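You operate a simulated robot arm through the tools that you are given. There is no shell and no other tool. Be economical: measure what you need, move in short steps, check, and stop when the job is done.

You are at the controls of a simulated two-armed robot. One attempt, no reset.

Task
Set out the soap bar from the drawer and fold the blue towel.
Fine: it is the drawer under the bathroom worktop; shut it; bar and towel stay on the worktop.

It is judged by the outcome, as a careful person would: the job done as asked, and still so three seconds after it is handed in. It fails if anything else is knocked over, pushed out of place, dropped, spilled or broken. Flat cloth is picked up by pressing the open fingertips on it (5 to 10 N) and closing them slowly along it; thin cloth reads only 2 to 8 mm in the jaws.

Robot
Two 6-joint arms with two-finger parallel grippers on one trunk, on a base that drives. Base frame: it is fixed to the floor where the robot stands at the start and does not move with it; the origin is under the middle of the robot, x ahead of it, y to its left, z up. Lengths are in m, angles in degrees, forces in N, time in s.
The left shoulder is at the start at [0.06, 0.187, 1.222], the right one opposite. Places, roughly: drawer under the bathroom worktop [0.5, 0, 0.7]; bathroom worktop [0.6, -0.2, 0.8]. Payload 1.57 kg a hand.
The TCP of each hand is the grasp point between the finger pads, 0.03 m short of the fingertips. In the tool frame z runs along the fingers and y along their closing line. Largest opening 0.11 m; finger width 0.024, thickness 0.012; the body of the gripper, 0.048 by 0.112 m, starts 0.078 m behind the TCP.
Orientation is that of the tool frame in the base frame, as a unit quaternion [x, y, z, w]. With the fingers straight down and closing along the base's y, the tool's x points along the base's -x, its y along +y and its z along -z.

Tools
- The arms move only by the tool apply_moves. It takes "left_deltas", "right_deltas" or both (then of equal length, played together; a hand with none holds still); each is text: rows parted by semicolons, each of 6 numbers parted by spaces: the shift along the base's x, y, z in units of 250 mm (1.0 is 250 mm), then the turn, a rotation vector about the base's x, y, z in units of 45 degrees (1.0 is 45 degrees). In form: tx ty tz ax ay az; .... A call has 1 to 8 rows; each row is the pose to reach, as a shift and turn from the pose commanded when the call began. "left_hand" and "right_hand" are, for a hand that has rows, the gripper command, from -1 (fully open) to 1 (shut), values between in proportion, set as the call begins (left out, the last holds). A call with a number of a shift or a turn outside -1 to 1 is refused whole. Each row takes 0.2 s and may step no farther than 0.05 m and 8.6 degrees from the row before; otherwise, or with a gripper value out of range, the whole call is refused. A pose out of reach is approached as far as the arm can. The call stops where the force on the tool passes 90 N (or 10 N more than at its start, if that is more) or the arm is blocked; 0.2 s more then pass. Each finger travels about 0.153 m/s and halts on what it meets, pressing with about 43 N; the grip force reading is that of the motor and also rises with nothing between the fingers. The clock runs only during rows and for 0.2 s after the last one: add rows that repeat a pose to give the fingers time. It gives the time, the measured TCP pose, the force on the tool (base axes), the opening and the grip force at its end, in the units of the frame above (readings bear some noise).
- Cameras (640 x 400 px; columns grow to the right, rows downward): "scene" is now at [0.0014, -0.0215, 1.7484]; the picture's right is [-0.35, -0.94, 0.00], its down [-0.83, 0.30, -0.47] and it looks along [0.44, -0.16, -0.88] (base axes); focal length 254 px, centre (320, 200). "left" rides on the left gripper at [0.07, -0.016, -0.141] in its tool frame; the picture's right is [0.23, 0.97, 0.00], its down [-0.86, 0.20, -0.48] and it looks along [-0.47, 0.11, 0.88] (tool axes); focal length 222 px, centre (320, 200). "right" rides on the right gripper at [0.07, 0.016, -0.141] in its tool frame; the picture's right is [-0.23, 0.97, 0.00], its down [-0.86, -0.20, -0.48] and it looks along [-0.47, -0.11, 0.88] (tool axes); focal length 222 px, centre (320, 200). There is no depth. A picture from a camera that has moved, and an enlarged one, comes with that camera's place and axes in the base frame and with its lens.
- camera(camera): a new picture of that camera. The clock stands still meanwhile.
- slide_trunk(by): slides the trunk up (or, below 0, down) by that many m; the arms and the scene camera ride with it, the base frame stays. It gives what a move gives, with no picture.
- drive_base(legs): drives the robot by 1 to 6 legs, each [ahead, left, turn to the left] in m, m and degrees, along the robot's own axes; the way and the turn of a leg run together, so that a leg with both is an arc; at most 1.5 m and 180 degrees a leg. The arms and the cameras ride along, it lands a little off, and it stops where it bumps. It gives what a move gives.
- pan_tilt(pan, tilt): turns the head with the scene camera to pan (to the left, within 86 degrees either way) and tilt (down, from -29 to 69), counted from straight ahead of the robot. It gives what a move gives.
- enlarge(camera, box): a new picture of the part [left, top, right, bottom] of that camera's present view, enlarged. The clock stands still meanwhile.
- job_done(): hands the job in; it is judged then, once.

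Work in short steps. Places have to be worked out from the pictures, the camera data and where the tool is seen: move nearer, look again, correct. Check each grasp and each placing, and mend what went wrong. You have 120 turns and 108 pictures in all, those below and enlarged ones among them. Open the grippers and draw the arms clear of the work before you hand the job in, unless the task says otherwise; then end with one line.

The tools are called after "Emit:" by a JSON object that holds its "op" and its "data". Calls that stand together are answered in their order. apply_moves: Moves the arms, as the interface text tells. Its arguments: {"type":"object","properties":{"left_deltas":{"type":"string"},"left_hand":{"type":"number"},"right_deltas":{"type":"string"},"right_hand":{"type":"number"}},"required":[]} The other tools are called the same way: slide_trunk (by) slides the trunk up or down; drive_base (legs) drives the base; pan_tilt (pan, tilt) turns the head that bears the scene camera; camera (camera) takes a picture; enlarge (camera, box) takes an enlarged picture of a part of a camera's view; job_done () hands the job in.

At the start:

```text
time: 0.0
left_ee_pos: [0.3987, 0.0816, 1.1399]
left_tcp_rot: [0.0, 1.0, 0.0, 0.0]
left_ft_force: [-0.1, 0.1, -0.3]
left_grip_width: 0.1099
left_gripper_force: 0.0
right_ee_pos: [0.4166, -0.2868, 1.1409]
right_tcp_rot: [0.0, 1.0, 0.0, 0.0]
right_ft_force: [-0.6, 0.0, 0.8]
right_grip_width: 0.11
right_gripper_force: 0.0
trunk travel left (down, up): [-0.85, 0.14]
robot x, y, heading: [0.001, 0.0021, -0.0]
head pan, tilt: [-20.2, 61.9]
```

scene: 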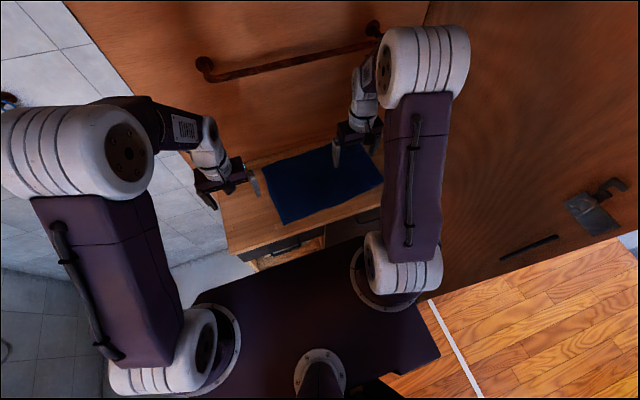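
right: 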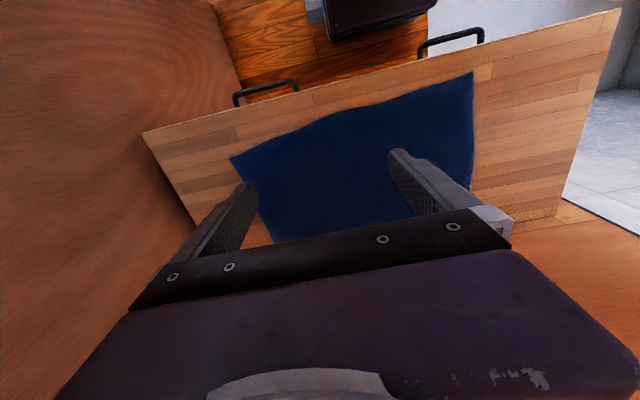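
left: 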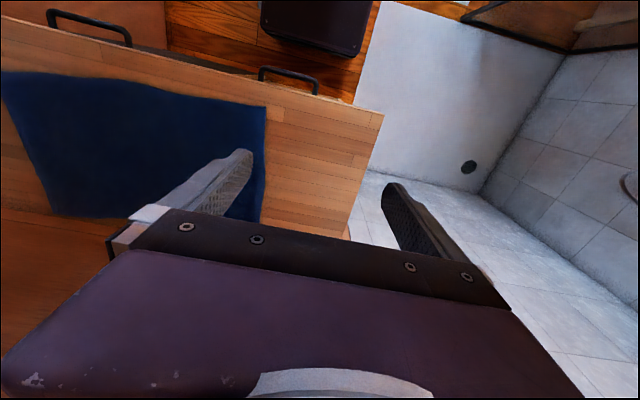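

The towel lies on the worktop and there seem to be two handles on the front. I'll look closer at the front and at the towel.

Emit:
{"op": "enlarge", "data": {"camera": "scene", "box": [190, 120, 430, 290]}}

Emit:
{"op": "enlarge", "data": {"camera": "right", "box": [140, 0, 640, 260]}}

```text
2.35 times, centred on (310, 205) of scene
camera zoom: at [0.0014, -0.0215, 1.7484], right [-0.35, -0.94, 0.0], down [-0.83, 0.3, -0.47], along [0.44, -0.16, -0.88], focal length 597 px, centre (344, 188)
```

zoom: 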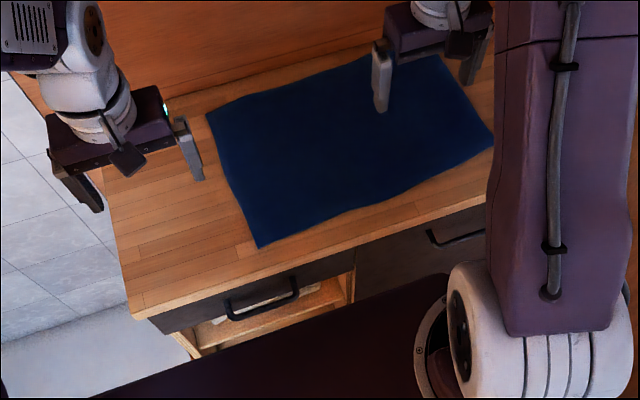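

```text
1.28 times, centred on (390, 130) of right
camera zoom: at [0.3475, -0.2706, 1.281], right [0.23, 0.97, 0.0], down [0.86, -0.2, 0.48], along [0.47, -0.11, -0.88], focal length 284 px, centre (230, 290)
```

zoom: 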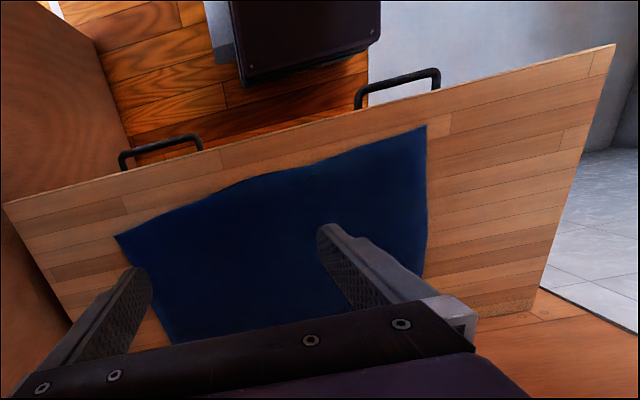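

The two-view estimate puts the worktop near z≈0.83 with its front edge at x≈0.36, and the left drawer's handle at about (0.337, 0.0, 0.74). I'll back off to make room for the drawer and look at the front.

Emit:
{"op": "drive_base", "data": {"legs": [[-0.2, 0, 0]]}}

Emit:
{"op": "pan_tilt", "data": {"pan": 0, "tilt": 55}}

Emit:
{"op": "camera", "data": {"camera": "scene"}}

Emit:
{"op": "camera", "data": {"camera": "left"}}

```text
time: 1.6
left_ee_pos: [0.1974, 0.0812, 1.139]
left_tcp_rot: [0.0, 1.0, 0.0, -0.002]
left_ft_force: [0.5, -0.4, 0.1]
left_grip_width: 0.1098
left_gripper_force: 0.0
right_ee_pos: [0.218, -0.2867, 1.1388]
right_tcp_rot: [-0.001, 1.0, 0.0, -0.002]
right_ft_force: [0.5, -0.4, -0.1]
right_grip_width: 0.1098
right_gripper_force: 0.1
trunk travel left (down, up): [-0.85, 0.14]
robot x, y, heading: [-0.2043, -0.001, -0.1]
head pan, tilt: [-20.2, 61.9]
```

```text
time: 2.4
left_ee_pos: [0.1937, 0.081, 1.1397]
left_tcp_rot: [0.001, 1.0, 0.0, 0.001]
left_ft_force: [-0.8, 0.3, -0.7]
left_grip_width: 0.11
left_gripper_force: 0.0
right_ee_pos: [0.2126, -0.2864, 1.1402]
right_tcp_rot: [-0.001, 1.0, 0.0, 0.0]
right_ft_force: [-0.8, 0.1, 0.1]
right_grip_width: 0.1101
right_gripper_force: 0.0
trunk travel left (down, up): [-0.85, 0.14]
robot x, y, heading: [-0.2033, -0.0013, -0.2]
head pan, tilt: [0.0, 55.0]
```

```text
102 pictures are left
camera scene: at [-0.1917, 0.0006, 1.7566], right [0.0, -1.0, 0.0], down [-0.82, 0.0, -0.57], along [0.57, 0.0, -0.82], focal length 254 px, centre (320, 200)
```

scene: 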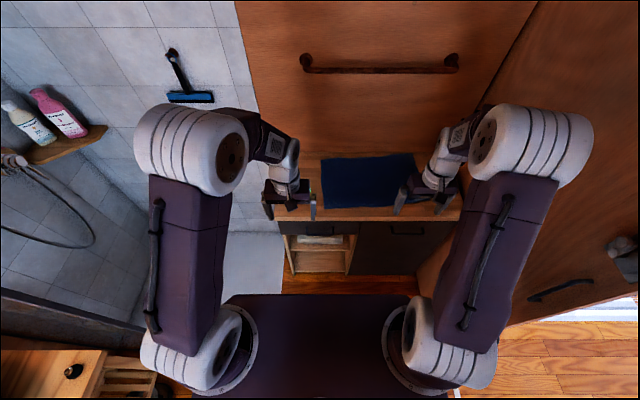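

```text
101 pictures are left
camera left: at [0.125, 0.0648, 1.281], right [-0.23, 0.97, 0.0], down [0.85, 0.2, 0.48], along [0.47, 0.11, -0.88], focal length 222 px, centre (320, 200)
```

left: 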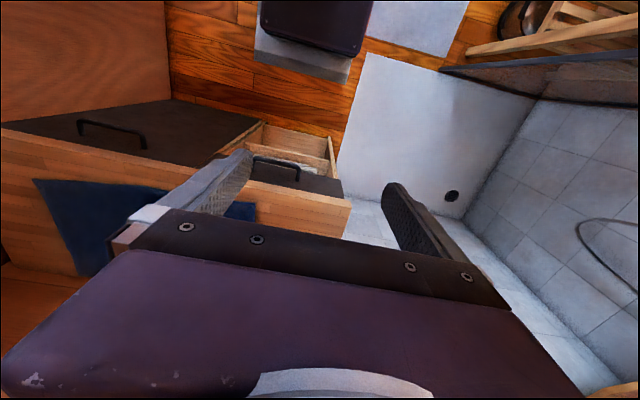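

The left unit has a shallow drawer above an open shelf. I'll enlarge on it.

Emit:
{"op": "enlarge", "data": {"camera": "scene", "box": [250, 140, 470, 280]}}

Emit:
{"op": "enlarge", "data": {"camera": "left", "box": [200, 100, 360, 220]}}

```text
2.86 times, centred on (360, 210) of scene
camera zoom: at [-0.1917, 0.0006, 1.7566], right [0.0, -1.0, 0.0], down [-0.82, 0.0, -0.57], along [0.57, 0.0, -0.82], focal length 725 px, centre (206, 171)
```

zoom: 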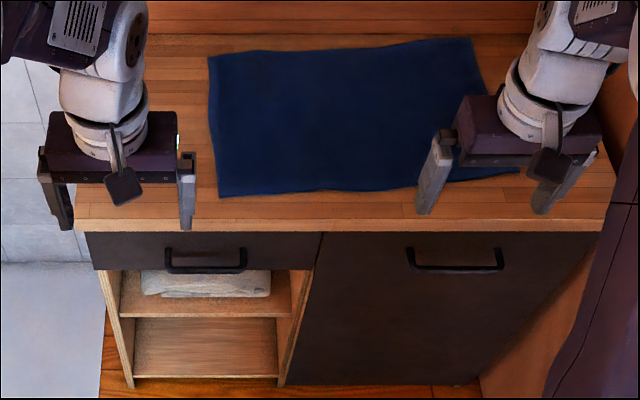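

```text
3.33 times, centred on (280, 160) of left
camera zoom: at [0.125, 0.0648, 1.281], right [-0.23, 0.97, 0.0], down [0.85, 0.2, 0.48], along [0.47, 0.11, -0.88], focal length 740 px, centre (453, 333)
```

zoom: 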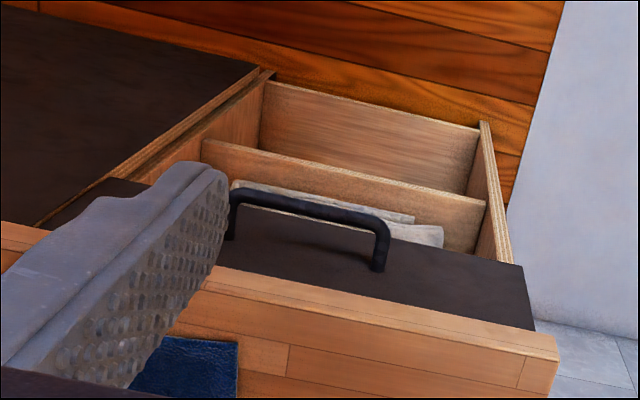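

The handle centre is at (0.340, 0, 0.721), with the drawer face at x≈0.379. I'll roll the left hand a quarter turn so that it closes vertically once it is pitched forward.

Emit:
{"op": "apply_moves", "data": {"left_deltas": "0.04 -0.03 -0.06 0 0 0.17; 0.08 -0.06 -0.12 0 0 0.34; 0.12 -0.09 -0.18 0 0 0.51; 0.15 -0.12 -0.24 0 0 0.68; 0.18 -0.14 -0.3 0 0 0.85; 0.22 -0.16 -0.36 0 0 1.0"}}

Emit:
{"op": "apply_moves", "data": {"left_deltas": "0 -0.03 -0.06 0 0 0.17; 0 -0.06 -0.12 0 0 0.34; 0 -0.09 -0.18 0 0 0.51; 0 -0.12 -0.24 0 0 0.68; 0 -0.14 -0.3 0 0 0.85; 0 -0.16 -0.36 0 0 1.0"}}

```text
time: 3.8
left_ee_pos: [0.251, 0.0403, 1.0476]
left_tcp_rot: [-0.385, 0.923, 0.0, 0.0]
left_ft_force: [-0.1, 0.7, -0.1]
left_grip_width: 0.11
left_gripper_force: 0.0
right_ee_pos: [0.2139, -0.2863, 1.1396]
right_tcp_rot: [-0.001, 1.0, 0.0, 0.0]
right_ft_force: [0.7, 0.0, -0.4]
right_grip_width: 0.1098
right_gripper_force: 0.0
trunk travel left (down, up): [-0.85, 0.14]
robot x, y, heading: [-0.2005, -0.0002, 0.1]
head pan, tilt: [0.0, 55.0]
```

```text
time: 5.2
left_ee_pos: [0.2508, 0.0021, 0.9616]
left_tcp_rot: [0.709, -0.706, 0.0, 0.0]
left_ft_force: [-0.5, -0.3, 0.1]
left_grip_width: 0.1098
left_gripper_force: 0.1
right_ee_pos: [0.2145, -0.2867, 1.1388]
right_tcp_rot: [-0.002, 1.0, 0.001, 0.0]
right_ft_force: [-0.6, -0.3, 0.2]
right_grip_width: 0.1099
right_gripper_force: 0.1
trunk travel left (down, up): [-0.85, 0.14]
robot x, y, heading: [-0.199, -0.0021, 0.0]
head pan, tilt: [0.0, 55.0]
```

Roll is done. Next I pitch the fingers forward while lowering toward handle height, staying clear of the drawer face.

Emit:
{"op": "apply_moves", "data": {"left_deltas": "0 0 -0.08 0 -0.17 0; 0 0 -0.16 0 -0.34 0; 0 0 -0.25 0 -0.51 0; 0 0 -0.34 0 -0.68 0; 0 0 -0.43 0 -0.85 0; 0 0 -0.52 0 -1.0 0", "left_hand": -0.1}}

Emit:
{"op": "apply_moves", "data": {"left_deltas": "0 0 -0.08 0 -0.17 0; 0 0 -0.16 0 -0.34 0; 0 0 -0.25 0 -0.51 0; 0 0 -0.34 0 -0.67 0; 0 0 -0.43 0 -0.8 0"}}

Emit:
{"op": "camera", "data": {"camera": "scene"}}

Emit:
{"op": "camera", "data": {"camera": "left"}}

```text
time: 6.4
left_ee_pos: [0.3688, -0.0577, 0.8583]
left_tcp_rot: [-0.674, 0.679, -0.202, 0.209]
left_ft_force: [-43.6, 5.3, 60.2]
left_grip_width: 0.0687
left_gripper_force: 5.2
left hand out of reach, approached as far as the arm can: row 2, 3, 4, 5
right_ee_pos: [0.2036, -0.2856, 1.1442]
right_tcp_rot: [-0.001, 1.0, -0.001, 0.005]
right_ft_force: [-0.2, 0.3, -0.7]
right_grip_width: 0.1101
right_gripper_force: 0.0
trunk travel left (down, up): [-0.85, 0.14]
robot x, y, heading: [-0.2014, -0.0004, 0.5]
head pan, tilt: [0.0, 55.0]
stopped in row 5 (left hand): the force on the tool passed its limit (the readings are from after the stop); the commanded pose is now the measured one
```

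```text
time: 7.6
left_ee_pos: [0.3782, -0.0557, 0.8346]
left_tcp_rot: [-0.644, 0.661, -0.274, 0.27]
left_ft_force: [-8.5, -22.6, 84.5]
left_grip_width: 0.108
left_gripper_force: 26.9
left hand out of reach, approached as far as the arm can: row 1, 2, 3, 4, 5
right_ee_pos: [0.2016, -0.2887, 1.144]
right_tcp_rot: [-0.002, 1.0, 0.002, 0.007]
right_ft_force: [-0.6, -0.1, -0.4]
right_grip_width: 0.1097
right_gripper_force: 0.0
trunk travel left (down, up): [-0.85, 0.14]
robot x, y, heading: [-0.1993, -0.0, 0.2]
head pan, tilt: [0.0, 55.0]
```

```text
98 pictures are left
camera scene: at [-0.2106, -0.004, 1.7568], right [0.0, -1.0, 0.0], down [-0.81, 0.0, -0.58], along [0.58, 0.0, -0.81], focal length 254 px, centre (320, 200)
```

scene: 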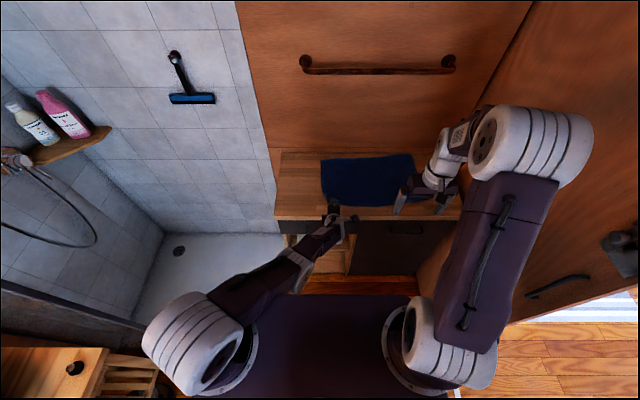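

```text
97 pictures are left
camera left: at [0.2887, -0.1235, 0.9449], right [-0.69, -0.21, -0.69], down [-0.46, 0.86, 0.2], along [0.56, 0.46, -0.69], focal length 222 px, centre (320, 200)
```

left: 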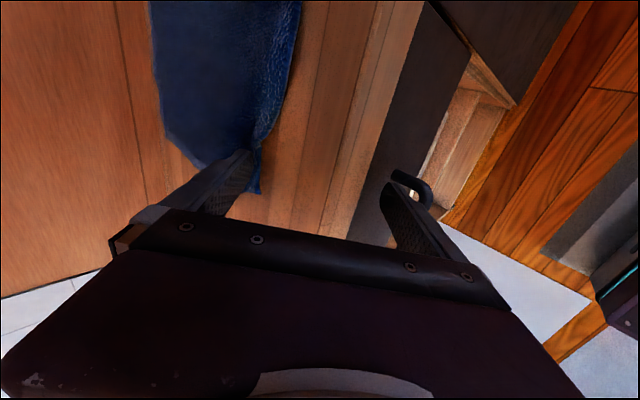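

The arm couldn't reach that pose and pressed on the worktop front. I lift off straight up before anything else.

Emit:
{"op": "apply_moves", "data": {"left_deltas": "0 0 0.1 0 0 0; 0 0 0.2 0 0 0; -0.05 0 0.35 0 0 0; -0.1 0 0.5 0 0 0"}}

Emit:
{"op": "camera", "data": {"camera": "scene"}}

```text
time: 8.7
left_ee_pos: [0.3875, -0.0593, 0.8487]
left_tcp_rot: [-0.664, 0.671, -0.21, 0.255]
left_ft_force: [-15.1, 9.9, -37.5]
left_grip_width: 0.092
left_gripper_force: 17.5
left hand out of reach, approached as far as the arm can: row 1, 2, 3, 4
right_ee_pos: [0.217, -0.2869, 1.1379]
right_tcp_rot: [-0.003, 1.0, 0.002, -0.001]
right_ft_force: [0.3, -0.2, 0.7]
right_grip_width: 0.11
right_gripper_force: 0.0
trunk travel left (down, up): [-0.85, 0.14]
robot x, y, heading: [-0.2043, -0.0018, 0.4]
head pan, tilt: [0.0, 55.0]
stopped in row 4 (left hand): the force on the tool passed its limit (the readings are from after the stop); the commanded pose is now the measured one
```

```text
96 pictures are left
camera scene: at [-0.1863, -0.0027, 1.7562], right [0.0, -1.0, 0.0], down [-0.82, 0.0, -0.57], along [0.57, 0.0, -0.82], focal length 254 px, centre (320, 200)
```

scene: 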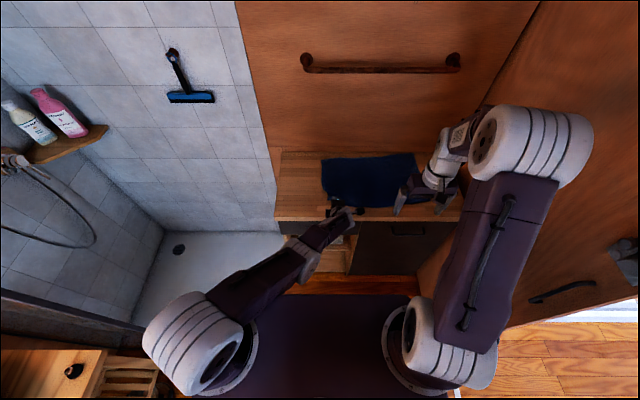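

The hand still seems to straddle the worktop's front edge. I check with the left camera.

Emit:
{"op": "camera", "data": {"camera": "left"}}

Emit:
{"op": "enlarge", "data": {"camera": "scene", "box": [240, 150, 440, 290]}}

Emit:
{"op": "camera", "data": {"camera": "right"}}

```text
95 pictures are left
camera left: at [0.3146, -0.1386, 0.9645], right [-0.76, -0.2, -0.62], down [-0.46, 0.83, 0.31], along [0.45, 0.52, -0.72], focal length 222 px, centre (320, 200)
```

left: 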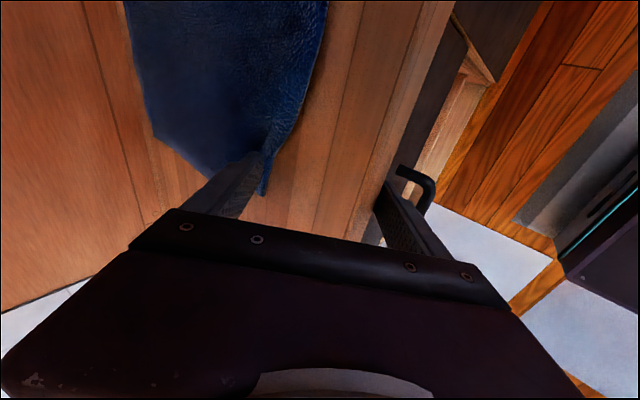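

```text
2.86 times, centred on (340, 220) of scene
camera zoom: at [-0.1863, -0.0027, 1.7562], right [0.0, -1.0, 0.0], down [-0.82, 0.0, -0.57], along [0.57, 0.0, -0.82], focal length 725 px, centre (263, 143)
```

zoom: 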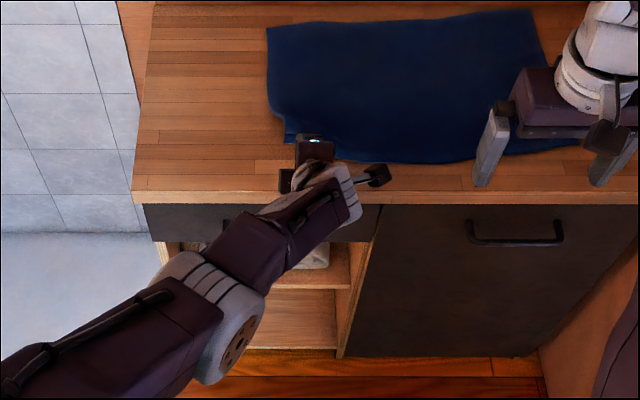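

```text
93 pictures are left
camera right: at [0.1486, -0.2713, 1.279], right [0.22, 0.97, 0.0], down [0.86, -0.2, 0.48], along [0.46, -0.1, -0.88], focal length 222 px, centre (320, 200)
```

right: 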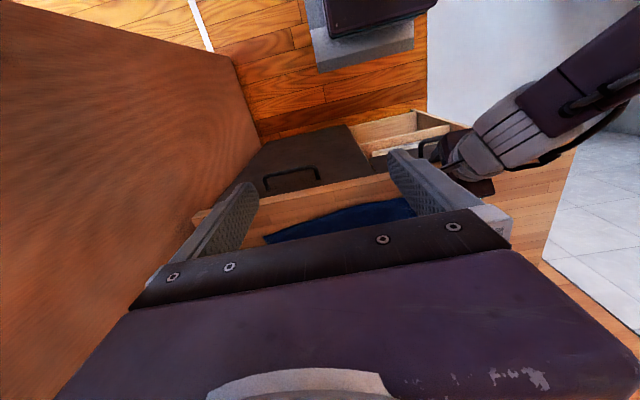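

The elbow flipped low and IK is stuck there, while force on the hand is downward, so it isn't pressing on the towel. I'll back the base off a little to slide the hand off the edge.

Emit:
{"op": "drive_base", "data": {"legs": [[-0.05, 0, 0]]}}

Emit:
{"op": "camera", "data": {"camera": "left"}}

```text
time: 9.6
left_ee_pos: [0.3516, -0.0633, 0.8556]
left_tcp_rot: [-0.661, 0.671, -0.22, 0.254]
left_ft_force: [0.5, -0.3, -0.7]
left_grip_width: 0.0603
left_gripper_force: 0.2
right_ee_pos: [0.1742, -0.2839, 1.1374]
right_tcp_rot: [-0.002, 1.0, -0.001, -0.004]
right_ft_force: [1.4, 0.1, -0.5]
right_grip_width: 0.1098
right_gripper_force: 0.1
trunk travel left (down, up): [-0.85, 0.14]
robot x, y, heading: [-0.2506, -0.0007, 0.1]
head pan, tilt: [0.0, 55.0]
```

```text
92 pictures are left
camera left: at [0.2746, -0.1401, 0.9713], right [-0.75, -0.2, -0.63], down [-0.46, 0.84, 0.29], along [0.47, 0.51, -0.73], focal length 222 px, centre (320, 200)
```

left: 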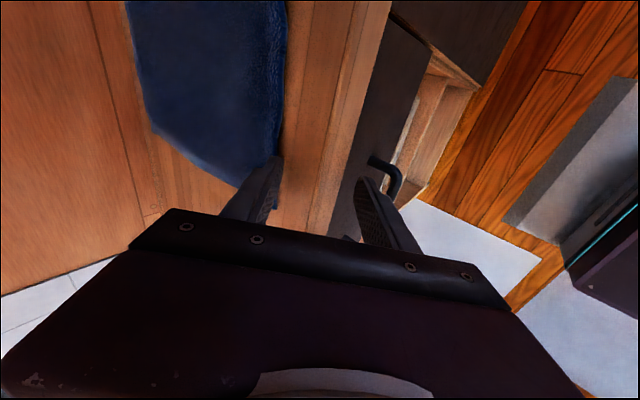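

The hand is free (no force). I'll back up a bit more and then look at the arm posture.

Emit:
{"op": "drive_base", "data": {"legs": [[-0.12, 0, 0]]}}

Emit:
{"op": "apply_moves", "data": {"left_deltas": "0 0 0.04 0 0 0"}}

Emit:
{"op": "camera", "data": {"camera": "scene"}}

Emit:
{"op": "camera", "data": {"camera": "right"}}

```text
time: 10.8
left_ee_pos: [0.2296, -0.0673, 0.8582]
left_tcp_rot: [-0.661, 0.67, -0.222, 0.255]
left_ft_force: [0.4, 0.3, 0.1]
left_grip_width: 0.0606
left_gripper_force: 0.1
right_ee_pos: [0.0528, -0.2869, 1.1391]
right_tcp_rot: [-0.001, 1.0, 0.0, -0.001]
right_ft_force: [0.7, 0.3, -1.0]
right_grip_width: 0.1099
right_gripper_force: 0.0
trunk travel left (down, up): [-0.85, 0.14]
robot x, y, heading: [-0.3703, -0.0018, -0.3]
head pan, tilt: [0.0, 55.0]
```

```text
time: 11.2
left_ee_pos: [0.2334, -0.0698, 0.8689]
left_tcp_rot: [-0.66, 0.671, -0.221, 0.257]
left_ft_force: [0.7, 0.0, -0.3]
left_grip_width: 0.0605
left_gripper_force: 0.1
left hand out of reach, approached as far as the arm can: row 1
right_ee_pos: [0.051, -0.2856, 1.1396]
right_tcp_rot: [-0.002, 1.0, 0.001, 0.0]
right_ft_force: [0.1, 0.2, 0.3]
right_grip_width: 0.1101
right_gripper_force: 0.0
trunk travel left (down, up): [-0.85, 0.14]
robot x, y, heading: [-0.3689, 0.0021, 0.0]
head pan, tilt: [0.0, 55.0]
```

```text
91 pictures are left
camera scene: at [-0.3523, 0.0011, 1.7565], right [0.0, -1.0, 0.0], down [-0.82, 0.0, -0.57], along [0.57, 0.0, -0.82], focal length 254 px, centre (320, 200)
```

scene: 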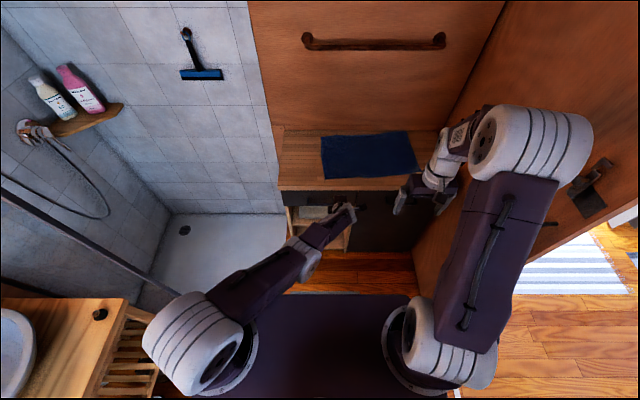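

```text
90 pictures are left
camera right: at [-0.0179, -0.27, 1.2801], right [0.23, 0.97, 0.0], down [0.86, -0.2, 0.48], along [0.47, -0.11, -0.88], focal length 222 px, centre (320, 200)
```

right: 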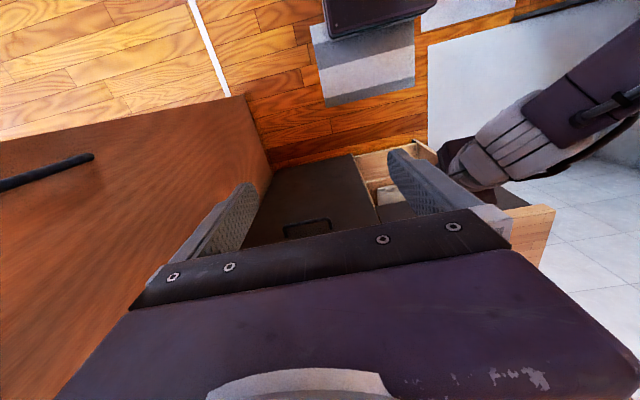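

The arm turns out to be fully stretched: with the trunk this high, a forward-pointing tool can't get down there. I'll draw the hand back to bend the elbow, then lower the trunk.

Emit:
{"op": "apply_moves", "data": {"left_deltas": "-0.13 0.1 0 0 0 0; -0.26 0.2 0 0 0 0; -0.4 0.28 0 0 0 0; -0.4 0.28 0 0 0 0"}}

Emit:
{"op": "camera", "data": {"camera": "scene"}}

```text
time: 12.2
left_ee_pos: [0.213, -0.0524, 0.83]
left_tcp_rot: [-0.66, 0.67, -0.223, 0.257]
left_ft_force: [0.4, -0.4, 0.0]
left_grip_width: 0.0604
left_gripper_force: 0.1
left hand out of reach, approached as far as the arm can: row 1, 2, 3, 4
right_ee_pos: [0.0492, -0.2863, 1.1401]
right_tcp_rot: [-0.001, 1.0, 0.0, 0.001]
right_ft_force: [-1.0, 0.4, -0.2]
right_grip_width: 0.1102
right_gripper_force: 0.1
trunk travel left (down, up): [-0.85, 0.14]
robot x, y, heading: [-0.3675, 0.0003, -0.2]
head pan, tilt: [0.0, 55.0]
```

```text
89 pictures are left
camera scene: at [-0.3553, 0.0011, 1.7566], right [0.0, -1.0, 0.0], down [-0.82, 0.0, -0.57], along [0.57, 0.0, -0.82], focal length 254 px, centre (320, 200)
```

scene: 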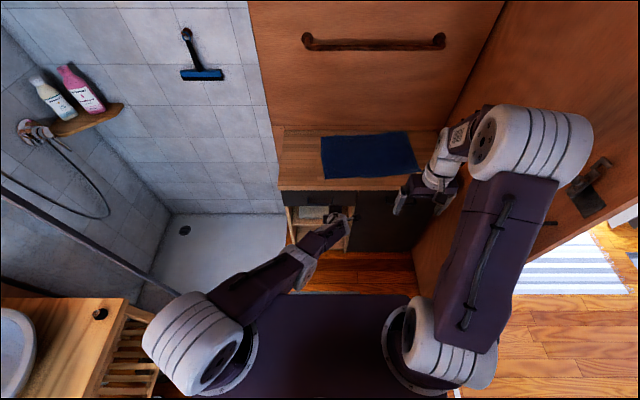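

Translation alone is still refused, so a wrist limit may be holding it. I'll undo the pitch while drawing in and up.

Emit:
{"op": "apply_moves", "data": {"left_deltas": "-0.05 0.05 0.05 0 0.17 0; -0.1 0.1 0.1 0 0.34 0; -0.15 0.15 0.15 0 0.51 0; -0.2 0.2 0.2 0 0.68 0; -0.25 0.2 0.3 0 0.85 0"}}

Emit:
{"op": "camera", "data": {"camera": "scene"}}

```text
time: 13.4
left_ee_pos: [0.1586, -0.0095, 0.8936]
left_tcp_rot: [-0.697, 0.717, 0.007, 0.023]
left_ft_force: [0.4, -0.3, -0.1]
left_grip_width: 0.0609
left_gripper_force: 0.0
left hand out of reach, approached as far as the arm can: row 1, 2, 3, 4, 5
right_ee_pos: [0.05, -0.2865, 1.1396]
right_tcp_rot: [-0.001, 1.0, 0.0, 0.0]
right_ft_force: [0.0, 0.9, -0.3]
right_grip_width: 0.1099
right_gripper_force: 0.1
trunk travel left (down, up): [-0.85, 0.14]
robot x, y, heading: [-0.3704, 0.0007, 0.4]
head pan, tilt: [0.0, 55.0]
```

```text
88 pictures are left
camera scene: at [-0.3548, 0.0009, 1.7565], right [0.0, -1.0, 0.0], down [-0.82, 0.0, -0.57], along [0.57, 0.0, -0.82], focal length 254 px, centre (320, 200)
```

scene: 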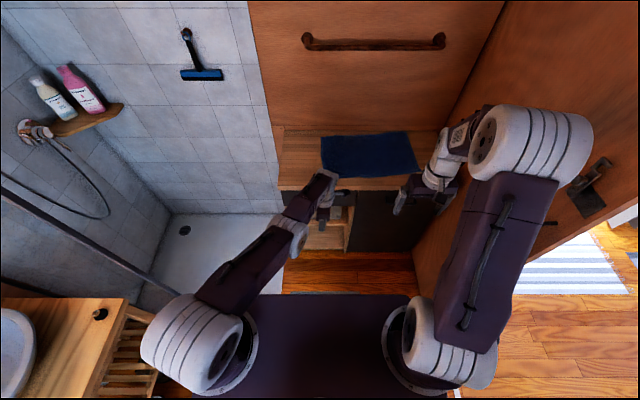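

Tool is vertical again. I'll go back toward the starting posture, unrolling the hand at the same time.

Emit:
{"op": "apply_moves", "data": {"left_deltas": "-0.05 0.05 0.15 0 0 0; -0.1 0.1 0.3 0 0 0; -0.15 0.15 0.45 0 0 0; -0.2 0.2 0.6 0 0 0; -0.25 0.25 0.75 0 0 0; -0.3 0.3 0.9 0 0 0"}}

Emit:
{"op": "apply_moves", "data": {"left_deltas": "0 0 0 0 0 -0.17; 0 0 0 0 0 -0.34; 0 0 0 0 0 -0.51; 0 0 0 0 0 -0.68; 0 0 0 0 0 -0.85; 0 0 0 0 0 -1"}}

Emit:
{"op": "camera", "data": {"camera": "scene"}}

```text
time: 14.8
left_ee_pos: [0.085, 0.0701, 1.1203]
left_tcp_rot: [-0.696, 0.718, 0.006, 0.024]
left_ft_force: [-0.8, -0.3, 0.0]
left_grip_width: 0.0606
left_gripper_force: 0.0
left hand out of reach, approached as far as the arm can: row 1, 2
right_ee_pos: [0.0483, -0.2868, 1.1401]
right_tcp_rot: [0.0, 1.0, 0.0, 0.001]
right_ft_force: [-0.3, 0.9, 0.2]
right_grip_width: 0.1101
right_gripper_force: 0.0
trunk travel left (down, up): [-0.85, 0.14]
robot x, y, heading: [-0.3642, -0.0023, 0.1]
head pan, tilt: [0.0, 55.0]
```

```text
time: 16.2
left_ee_pos: [0.0865, 0.0685, 1.117]
left_tcp_rot: [-0.368, 0.93, -0.003, 0.024]
left_ft_force: [-0.1, 0.0, -0.5]
left_grip_width: 0.0605
left_gripper_force: 0.0
right_ee_pos: [0.0499, -0.2851, 1.1393]
right_tcp_rot: [-0.002, 1.0, 0.0, -0.001]
right_ft_force: [0.1, -0.7, 0.2]
right_grip_width: 0.1101
right_gripper_force: 0.1
trunk travel left (down, up): [-0.85, 0.14]
robot x, y, heading: [-0.368, 0.0034, -0.1]
head pan, tilt: [0.0, 55.0]
```

```text
87 pictures are left
camera scene: at [-0.3545, 0.0014, 1.7566], right [0.0, -1.0, 0.0], down [-0.82, 0.0, -0.57], along [0.57, 0.0, -0.82], focal length 254 px, centre (320, 200)
```

scene: 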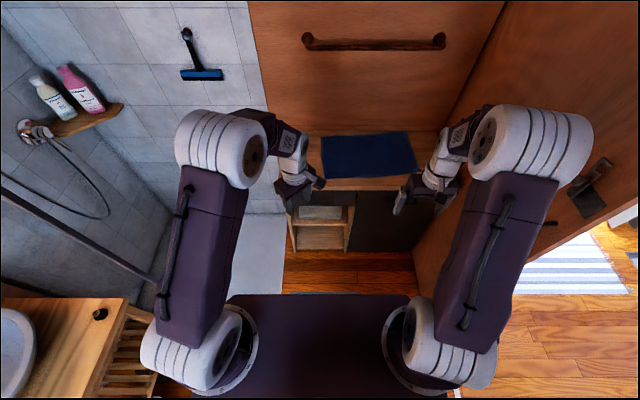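

Recovered to the elbow-up posture. Now I lower the trunk so the shoulder is closer to handle height.

Emit:
{"op": "slide_trunk", "data": {"by": -0.3}}

Emit:
{"op": "camera", "data": {"camera": "scene"}}

```text
time: 19.2
left_ee_pos: [0.0876, 0.0675, 0.8193]
left_tcp_rot: [-0.369, 0.929, -0.003, 0.023]
left_ft_force: [-0.3, -0.7, 0.3]
left_grip_width: 0.0606
left_gripper_force: 0.0
right_ee_pos: [0.0494, -0.287, 0.8395]
right_tcp_rot: [0.0, 1.0, -0.001, 0.0]
right_ft_force: [-0.2, -0.1, -0.3]
right_grip_width: 0.11
right_gripper_force: 0.0
trunk travel left (down, up): [-0.55, 0.44]
robot x, y, heading: [-0.3696, -0.0001, -0.1]
head pan, tilt: [0.0, 55.0]
```

```text
86 pictures are left
camera scene: at [-0.3546, 0.0013, 1.4566], right [0.0, -1.0, 0.0], down [-0.82, 0.0, -0.57], along [0.57, 0.0, -0.82], focal length 254 px, centre (320, 200)
```

scene: 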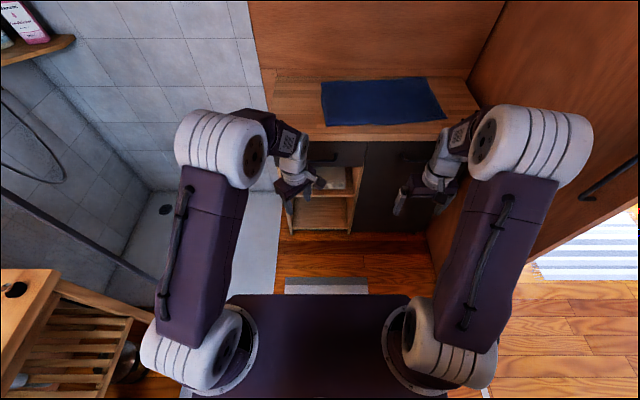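

Roll the left hand to the vertical-closing setup, checking reach as I go.

Emit:
{"op": "apply_moves", "data": {"left_deltas": "0 -0.04 0 0 0 0.17; 0 -0.08 0 0 0 0.34; 0 -0.12 0 0 0 0.51; 0 -0.16 0 0 0 0.68; 0 -0.2 0 0 0 0.85; 0 -0.24 0 0 0 1.0"}}

Emit:
{"op": "apply_moves", "data": {"left_deltas": "0.03 0 -0.02 0 -0.17 0; 0.06 0 -0.04 0 -0.34 0; 0.09 0 -0.06 0 -0.51 0"}}

```text
time: 20.6
left_ee_pos: [0.087, 0.0078, 0.8182]
left_tcp_rot: [-0.697, 0.716, 0.006, 0.022]
left_ft_force: [-0.3, 0.6, -0.8]
left_grip_width: 0.0605
left_gripper_force: 0.0
right_ee_pos: [0.0508, -0.2864, 0.8394]
right_tcp_rot: [-0.001, 1.0, 0.0, -0.001]
right_ft_force: [0.2, 0.4, 0.1]
right_grip_width: 0.1099
right_gripper_force: 0.0
trunk travel left (down, up): [-0.55, 0.44]
robot x, y, heading: [-0.3693, -0.0009, 0.1]
head pan, tilt: [0.0, 55.0]
```

```text
time: 21.4
left_ee_pos: [0.1085, 0.0061, 0.8036]
left_tcp_rot: [-0.683, 0.699, -0.134, 0.165]
left_ft_force: [-0.3, 0.3, 0.3]
left_grip_width: 0.0604
left_gripper_force: 0.1
right_ee_pos: [0.0491, -0.2862, 0.8382]
right_tcp_rot: [0.0, 1.0, 0.0, 0.0]
right_ft_force: [0.2, 0.3, 0.2]
right_grip_width: 0.1098
right_gripper_force: 0.0
trunk travel left (down, up): [-0.55, 0.44]
robot x, y, heading: [-0.3655, -0.0019, -0.0]
head pan, tilt: [0.0, 55.0]
```

Tracking well with no reach warnings; continue pitching toward horizontal.

Emit:
{"op": "apply_moves", "data": {"left_deltas": "0.03 0 -0.03 0 -0.17 0; 0.06 0 -0.06 0 -0.34 0; 0.09 0 -0.09 0 -0.51 0; 0.12 0 -0.12 0 -0.68 0"}}

Emit:
{"op": "apply_moves", "data": {"left_deltas": "0.03 0 -0.05 0 -0.17 0; 0.06 0 -0.1 0 -0.34 0; 0.09 0 -0.15 0 -0.5 0"}}

Emit:
{"op": "camera", "data": {"camera": "scene"}}

Emit:
{"op": "camera", "data": {"camera": "left"}}

```text
time: 22.4
left_ee_pos: [0.2961, -0.0407, 0.8794]
left_tcp_rot: [-0.635, 0.65, -0.27, 0.319]
left_ft_force: [-0.8, 0.1, -0.5]
left_grip_width: 0.0606
left_gripper_force: 0.0
left hand out of reach, approached as far as the arm can: row 1, 2, 3, 4
right_ee_pos: [0.0501, -0.2867, 0.8383]
right_tcp_rot: [0.0, 1.0, -0.001, 0.0]
right_ft_force: [0.4, 0.8, -0.6]
right_grip_width: 0.1098
right_gripper_force: 0.1
trunk travel left (down, up): [-0.55, 0.44]
robot x, y, heading: [-0.3671, -0.0017, -0.2]
head pan, tilt: [0.0, 55.0]
```

```text
time: 22.9
left_ee_pos: [0.3471, -0.0611, 0.887]
left_tcp_rot: [0.613, -0.613, 0.321, -0.381]
left_ft_force: [-47.6, 11.5, 26.6]
left_grip_width: 0.0636
left_gripper_force: 2.1
left hand out of reach, approached as far as the arm can: row 1, 2
right_ee_pos: [0.0454, -0.2857, 0.8408]
right_tcp_rot: [-0.002, 1.0, -0.001, 0.003]
right_ft_force: [1.3, -0.5, -0.7]
right_grip_width: 0.1099
right_gripper_force: 0.1
trunk travel left (down, up): [-0.55, 0.44]
robot x, y, heading: [-0.3678, -0.0033, 0.0]
head pan, tilt: [0.0, 55.0]
stopped in row 2 (left hand): the force on the tool passed its limit (the readings are from after the stop); the commanded pose is now the measured one
```

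```text
85 pictures are left
camera scene: at [-0.3623, 0.0027, 1.457], right [0.0, -1.0, 0.0], down [-0.82, 0.0, -0.58], along [0.58, 0.0, -0.82], focal length 254 px, centre (320, 200)
```

scene: 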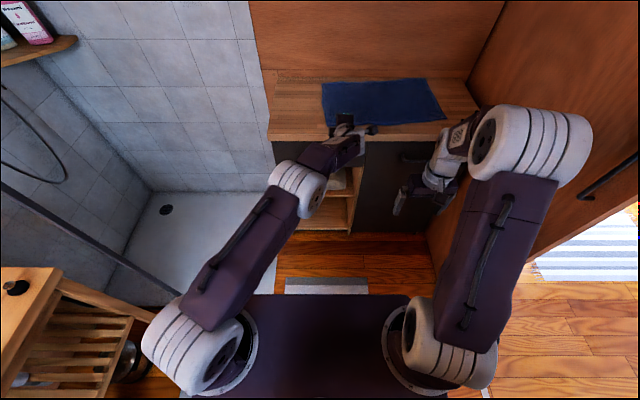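

```text
84 pictures are left
camera left: at [0.2373, -0.1429, 0.9661], right [-0.48, -0.18, -0.86], down [-0.55, 0.83, 0.13], along [0.68, 0.53, -0.5], focal length 222 px, centre (320, 200)
```

left: 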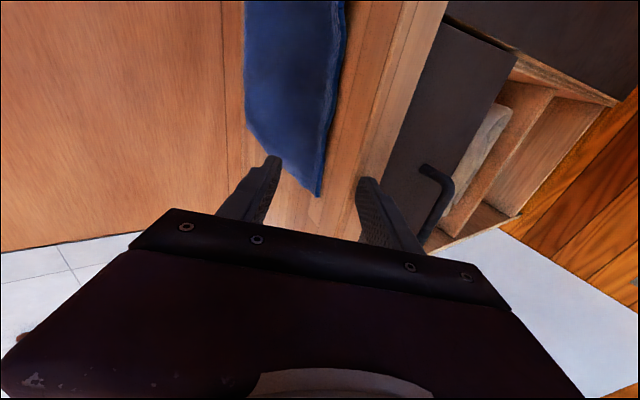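

The wrist crosses its singular pose sideways there, because the arm plane points about −16° to the right while I pitched straight ahead. I'll recover, then pitch along the arm's own plane instead.

Emit:
{"op": "drive_base", "data": {"legs": [[-0.08, 0, 0]]}}

Emit:
{"op": "apply_moves", "data": {"left_deltas": "-0.05 0.05 0.05 0 0.17 0; -0.1 0.1 0.1 0 0.34 0; -0.15 0.15 0.1 0 0.51 0; -0.2 0.2 0.1 0 0.68 0; -0.25 0.2 0.1 0 0.85 0; -0.3 0.22 0.1 0 1.0 0"}}

```text
time: 24.0
left_ee_pos: [0.2702, -0.0632, 0.88]
left_tcp_rot: [-0.613, 0.615, -0.319, 0.379]
left_ft_force: [-0.6, -1.2, -0.3]
left_grip_width: 0.0606
left_gripper_force: 0.1
right_ee_pos: [-0.0317, -0.2863, 0.8399]
right_tcp_rot: [0.0, 1.0, 0.0, 0.001]
right_ft_force: [0.0, 0.8, -0.2]
right_grip_width: 0.1101
right_gripper_force: 0.0
trunk travel left (down, up): [-0.55, 0.44]
robot x, y, heading: [-0.4497, -0.0014, -0.0]
head pan, tilt: [0.0, 55.0]
```

```text
time: 25.4
left_ee_pos: [0.1592, 0.0006, 0.9024]
left_tcp_rot: [-0.688, 0.714, -0.06, 0.113]
left_ft_force: [-1.0, 0.8, -0.1]
left_grip_width: 0.0604
left_gripper_force: 0.1
left hand out of reach, approached as far as the arm can: row 4, 5, 6
right_ee_pos: [-0.0308, -0.2854, 0.8388]
right_tcp_rot: [-0.001, 1.0, 0.0, 0.0]
right_ft_force: [-0.7, -0.1, -0.5]
right_grip_width: 0.1098
right_gripper_force: 0.1
trunk travel left (down, up): [-0.55, 0.44]
robot x, y, heading: [-0.4497, 0.0003, -0.1]
head pan, tilt: [0.0, 55.0]
```

Almost vertical; now draw the hand back in to bend the elbow.

Emit:
{"op": "apply_moves", "data": {"left_deltas": "-0.08 0.04 0 0 0.05 0; -0.2 0.08 0 0 0.1 0; -0.32 0.12 0 0 0.15 0; -0.44 0.16 0 0 0.2 0; -0.56 0.2 -0.05 0 0.25 0; -0.64 0.24 -0.1 0 0.25 0"}}

Emit:
{"op": "camera", "data": {"camera": "scene"}}

```text
time: 26.8
left_ee_pos: [-0.0009, 0.0628, 0.8802]
left_tcp_rot: [-0.691, 0.722, 0.006, 0.043]
left_ft_force: [0.1, 0.1, 0.0]
left_grip_width: 0.0608
left_gripper_force: 0.0
right_ee_pos: [-0.0306, -0.2865, 0.8392]
right_tcp_rot: [-0.001, 1.0, 0.0, 0.001]
right_ft_force: [0.0, 0.3, -0.1]
right_grip_width: 0.1099
right_gripper_force: 0.0
trunk travel left (down, up): [-0.55, 0.44]
robot x, y, heading: [-0.4491, 0.0015, 0.3]
head pan, tilt: [0.0, 55.0]
```

```text
83 pictures are left
camera scene: at [-0.4355, 0.0016, 1.4566], right [0.0, -1.0, 0.0], down [-0.82, 0.0, -0.57], along [0.57, 0.0, -0.82], focal length 254 px, centre (320, 200)
```

scene: 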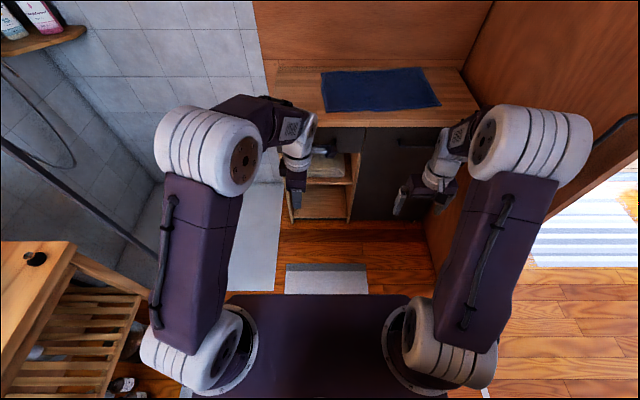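

Good posture again. I align the tool's closing line with the arm plane (heading ≈ −18°) and remove the small sideways tilt.

Emit:
{"op": "apply_moves", "data": {"left_deltas": "0 0 -0.05 -0.05 0.015 -0.11; 0 0 -0.1 -0.08 0.025 -0.22; 0 0 -0.15 -0.098 0.031 -0.333"}}

```text
time: 27.6
left_ee_pos: [0.0005, 0.061, 0.8417]
left_tcp_rot: [-0.592, 0.806, -0.019, 0.008]
left_ft_force: [0.5, 0.7, 0.3]
left_grip_width: 0.0602
left_gripper_force: 0.2
right_ee_pos: [-0.0291, -0.2856, 0.8387]
right_tcp_rot: [-0.001, 1.0, 0.0, 0.0]
right_ft_force: [0.1, 0.0, -0.3]
right_grip_width: 0.1102
right_gripper_force: 0.2
trunk travel left (down, up): [-0.55, 0.44]
robot x, y, heading: [-0.4452, 0.0016, 0.2]
head pan, tilt: [0.0, 55.0]
```

Now a first pitch step within the arm plane.

Emit:
{"op": "apply_moves", "data": {"left_deltas": "0.06 -0.02 0 -0.05 -0.158 0; 0.12 -0.04 0 -0.1 -0.316 0; 0.18 -0.06 0 -0.15 -0.476 0"}}

```text
time: 28.4
left_ee_pos: [0.044, 0.0471, 0.8409]
left_tcp_rot: [-0.577, 0.788, -0.175, 0.124]
left_ft_force: [0.2, 0.5, -1.3]
left_grip_width: 0.0605
left_gripper_force: 0.1
right_ee_pos: [-0.0314, -0.2859, 0.8385]
right_tcp_rot: [-0.002, 1.0, 0.001, 0.0]
right_ft_force: [0.3, 0.1, -0.2]
right_grip_width: 0.1099
right_gripper_force: 0.0
trunk travel left (down, up): [-0.55, 0.44]
robot x, y, heading: [-0.446, 0.0018, -0.1]
head pan, tilt: [0.0, 55.0]
```

In plane and tracking. Continue.

Emit:
{"op": "apply_moves", "data": {"left_deltas": "0.04 -0.015 -0.02 -0.05 -0.158 0; 0.08 -0.03 -0.04 -0.1 -0.316 0; 0.12 -0.04 -0.06 -0.15 -0.476 0"}}

```text
time: 29.2
left_ee_pos: [0.0747, 0.0368, 0.8244]
left_tcp_rot: [-0.541, 0.739, -0.325, 0.234]
left_ft_force: [-0.2, 0.5, 0.9]
left_grip_width: 0.0606
left_gripper_force: 0.0
right_ee_pos: [-0.0307, -0.2861, 0.8392]
right_tcp_rot: [-0.001, 1.0, 0.0, 0.001]
right_ft_force: [0.0, -0.1, -0.3]
right_grip_width: 0.1102
right_gripper_force: 0.0
trunk travel left (down, up): [-0.55, 0.44]
robot x, y, heading: [-0.4477, -0.0048, 0.2]
head pan, tilt: [0.0, 55.0]
```

The singularity is passed (about 47° pitched, no warning). One more step, lowering toward handle height.

Emit:
{"op": "apply_moves", "data": {"left_deltas": "0.04 -0.015 -0.06 -0.05 -0.158 0; 0.08 -0.03 -0.12 -0.1 -0.316 0; 0.12 -0.04 -0.18 -0.15 -0.476 0"}}

Emit:
{"op": "camera", "data": {"camera": "scene"}}

```text
time: 30.0
left_ee_pos: [0.163, 0.005, 0.8087]
left_tcp_rot: [-0.488, 0.669, -0.454, 0.329]
left_ft_force: [0.5, -0.2, -0.6]
left_grip_width: 0.0601
left_gripper_force: 0.1
left hand out of reach, approached as far as the arm can: row 2, 3
right_ee_pos: [-0.0296, -0.2876, 0.8385]
right_tcp_rot: [-0.001, 1.0, 0.0, -0.001]
right_ft_force: [0.3, 0.1, -0.4]
right_grip_width: 0.1102
right_gripper_force: 0.0
trunk travel left (down, up): [-0.55, 0.44]
robot x, y, heading: [-0.4487, -0.0014, -0.1]
head pan, tilt: [0.0, 55.0]
```

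```text
82 pictures are left
camera scene: at [-0.4333, 0.0009, 1.4566], right [0.0, -1.0, 0.0], down [-0.82, 0.0, -0.57], along [0.57, 0.0, -0.82], focal length 254 px, centre (320, 200)
```

scene: 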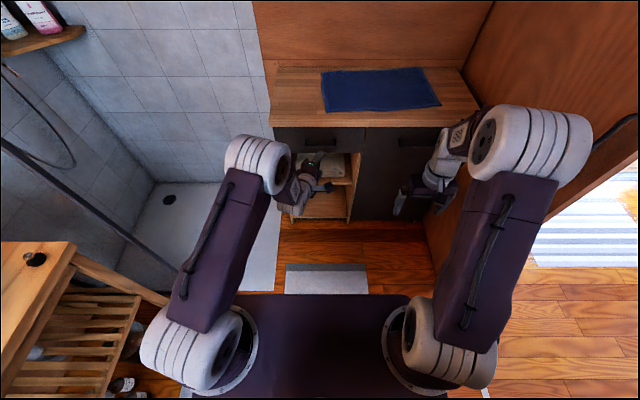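

The hand is now 22° below horizontal, good for the handle. Keep this arm posture: lower the trunk 0.085 and drive forward most of the way.

Emit:
{"op": "slide_trunk", "data": {"by": -0.085}}

Emit:
{"op": "drive_base", "data": {"legs": [[0.1, 0, 0]]}}

Emit:
{"op": "camera", "data": {"camera": "left"}}

Emit:
{"op": "enlarge", "data": {"camera": "scene", "box": [240, 90, 440, 230]}}

```text
time: 31.2
left_ee_pos: [0.1613, 0.0049, 0.726]
left_tcp_rot: [-0.488, 0.669, -0.454, 0.329]
left_ft_force: [-0.4, 0.6, -0.6]
left_grip_width: 0.0606
left_gripper_force: 0.0
right_ee_pos: [-0.0315, -0.2857, 0.754]
right_tcp_rot: [-0.002, 1.0, 0.0, 0.001]
right_ft_force: [0.2, 0.3, 0.4]
right_grip_width: 0.1098
right_gripper_force: 0.1
trunk travel left (down, up): [-0.465, 0.525]
robot x, y, heading: [-0.4471, 0.0027, 0.1]
head pan, tilt: [0.0, 55.0]
```

```text
time: 32.4
left_ee_pos: [0.2609, 0.0061, 0.7231]
left_tcp_rot: [-0.489, 0.669, -0.453, 0.328]
left_ft_force: [0.2, 0.3, -0.3]
left_grip_width: 0.0604
left_gripper_force: 0.0
right_ee_pos: [0.0692, -0.2854, 0.7531]
right_tcp_rot: [-0.002, 1.0, 0.0, -0.001]
right_ft_force: [0.0, -0.2, 0.0]
right_grip_width: 0.1101
right_gripper_force: 0.1
trunk travel left (down, up): [-0.465, 0.525]
robot x, y, heading: [-0.3503, -0.0009, 0.3]
head pan, tilt: [0.0, 55.0]
```

```text
81 pictures are left
camera left: at [0.1201, -0.0217, 0.7913], right [-0.42, -0.11, -0.9], down [-0.23, 0.97, -0.01], along [0.88, 0.21, -0.43], focal length 222 px, centre (320, 200)
```

left: 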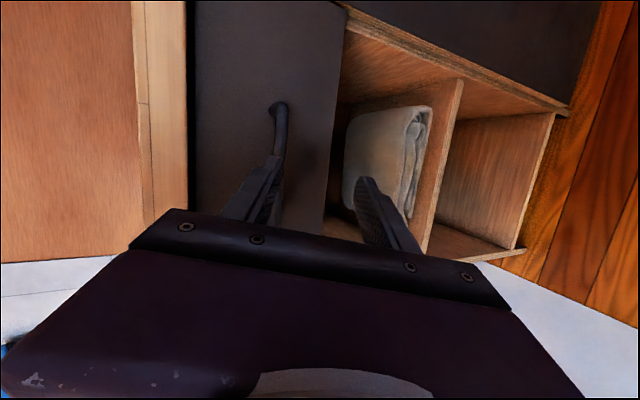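

```text
2.86 times, centred on (340, 160) of scene
camera zoom: at [-0.3359, 0.0013, 1.3715], right [0.0, -1.0, 0.0], down [-0.82, 0.0, -0.57], along [0.57, 0.0, -0.82], focal length 725 px, centre (263, 314)
```

zoom: 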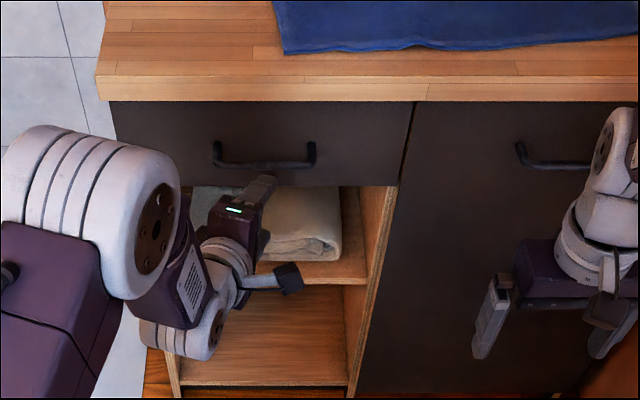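

Handle bar reads z≈0.729 from both cameras, and the hand is at 0.723. I raise the trunk 0.01 and drive in the last 0.07.

Emit:
{"op": "slide_trunk", "data": {"by": 0.01}}

Emit:
{"op": "drive_base", "data": {"legs": [[0.068, 0, 0]]}}

Emit:
{"op": "camera", "data": {"camera": "left"}}

Emit:
{"op": "enlarge", "data": {"camera": "scene", "box": [240, 60, 440, 200]}}

```text
time: 32.9
left_ee_pos: [0.2584, 0.0061, 0.7341]
left_tcp_rot: [-0.489, 0.669, -0.453, 0.329]
left_ft_force: [0.3, -0.4, -0.1]
left_grip_width: 0.0603
left_gripper_force: 0.1
right_ee_pos: [0.067, -0.285, 0.7638]
right_tcp_rot: [-0.001, 1.0, 0.0, 0.0]
right_ft_force: [0.0, -0.1, 0.2]
right_grip_width: 0.1098
right_gripper_force: 0.1
trunk travel left (down, up): [-0.475, 0.515]
robot x, y, heading: [-0.3458, -0.0044, 0.2]
head pan, tilt: [0.0, 55.0]
```

```text
time: 33.9
left_ee_pos: [0.3271, 0.0064, 0.7347]
left_tcp_rot: [-0.489, 0.668, -0.453, 0.33]
left_ft_force: [-3.8, -0.5, 1.4]
left_grip_width: 0.0609
left_gripper_force: 0.1
right_ee_pos: [0.1363, -0.2846, 0.7639]
right_tcp_rot: [-0.001, 1.0, 0.0, -0.001]
right_ft_force: [0.2, -0.3, -0.7]
right_grip_width: 0.1101
right_gripper_force: 0.0
trunk travel left (down, up): [-0.475, 0.515]
robot x, y, heading: [-0.2844, -0.0014, 0.2]
head pan, tilt: [0.0, 55.0]
```

```text
79 pictures are left
camera left: at [0.1878, -0.0213, 0.8024], right [-0.41, -0.11, -0.9], down [-0.23, 0.97, -0.01], along [0.88, 0.21, -0.43], focal length 222 px, centre (320, 200)
```

left: 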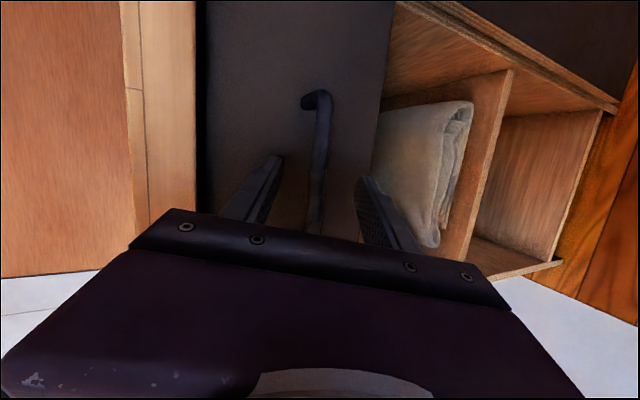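

```text
2.86 times, centred on (340, 130) of scene
camera zoom: at [-0.2693, 0.0016, 1.3816], right [0.0, -1.0, 0.0], down [-0.82, 0.0, -0.57], along [0.57, 0.0, -0.82], focal length 725 px, centre (263, 400)
```

zoom: 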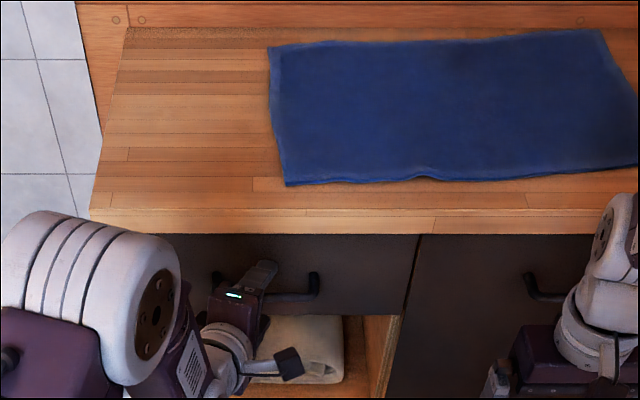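

The bar is between the fingers. I close the left hand with the pose held.

Emit:
{"op": "apply_moves", "data": {"left_deltas": "0 0 0 0 0 0; 0 0 0 0 0 0; 0 0 0 0 0 0", "left_hand": 1}}

Emit:
{"op": "camera", "data": {"camera": "left"}}

```text
time: 34.7
left_ee_pos: [0.3291, 0.0065, 0.7376]
left_tcp_rot: [-0.489, 0.667, -0.455, 0.331]
left_ft_force: [2.1, -2.5, 12.0]
left_grip_width: 0.0147
left_gripper_force: 30.2
right_ee_pos: [0.1345, -0.2845, 0.7641]
right_tcp_rot: [-0.002, 1.0, -0.001, 0.002]
right_ft_force: [0.0, 0.3, -0.3]
right_grip_width: 0.1099
right_gripper_force: 0.0
trunk travel left (down, up): [-0.475, 0.515]
robot x, y, heading: [-0.281, 0.0007, 0.3]
head pan, tilt: [0.0, 55.0]
```

```text
77 pictures are left
camera left: at [0.188, -0.0217, 0.8038], right [-0.41, -0.11, -0.91], down [-0.23, 0.97, -0.01], along [0.88, 0.21, -0.42], focal length 222 px, centre (320, 200)
```

left: 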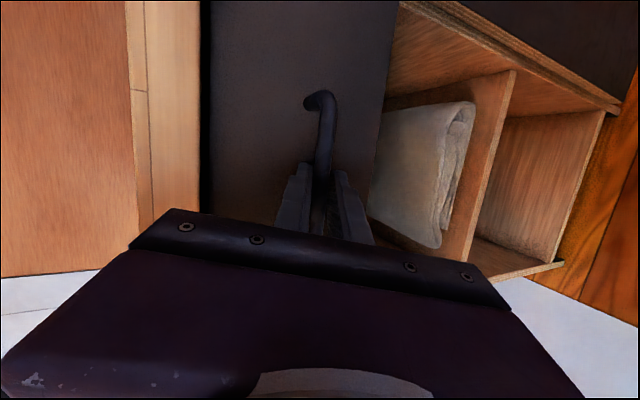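

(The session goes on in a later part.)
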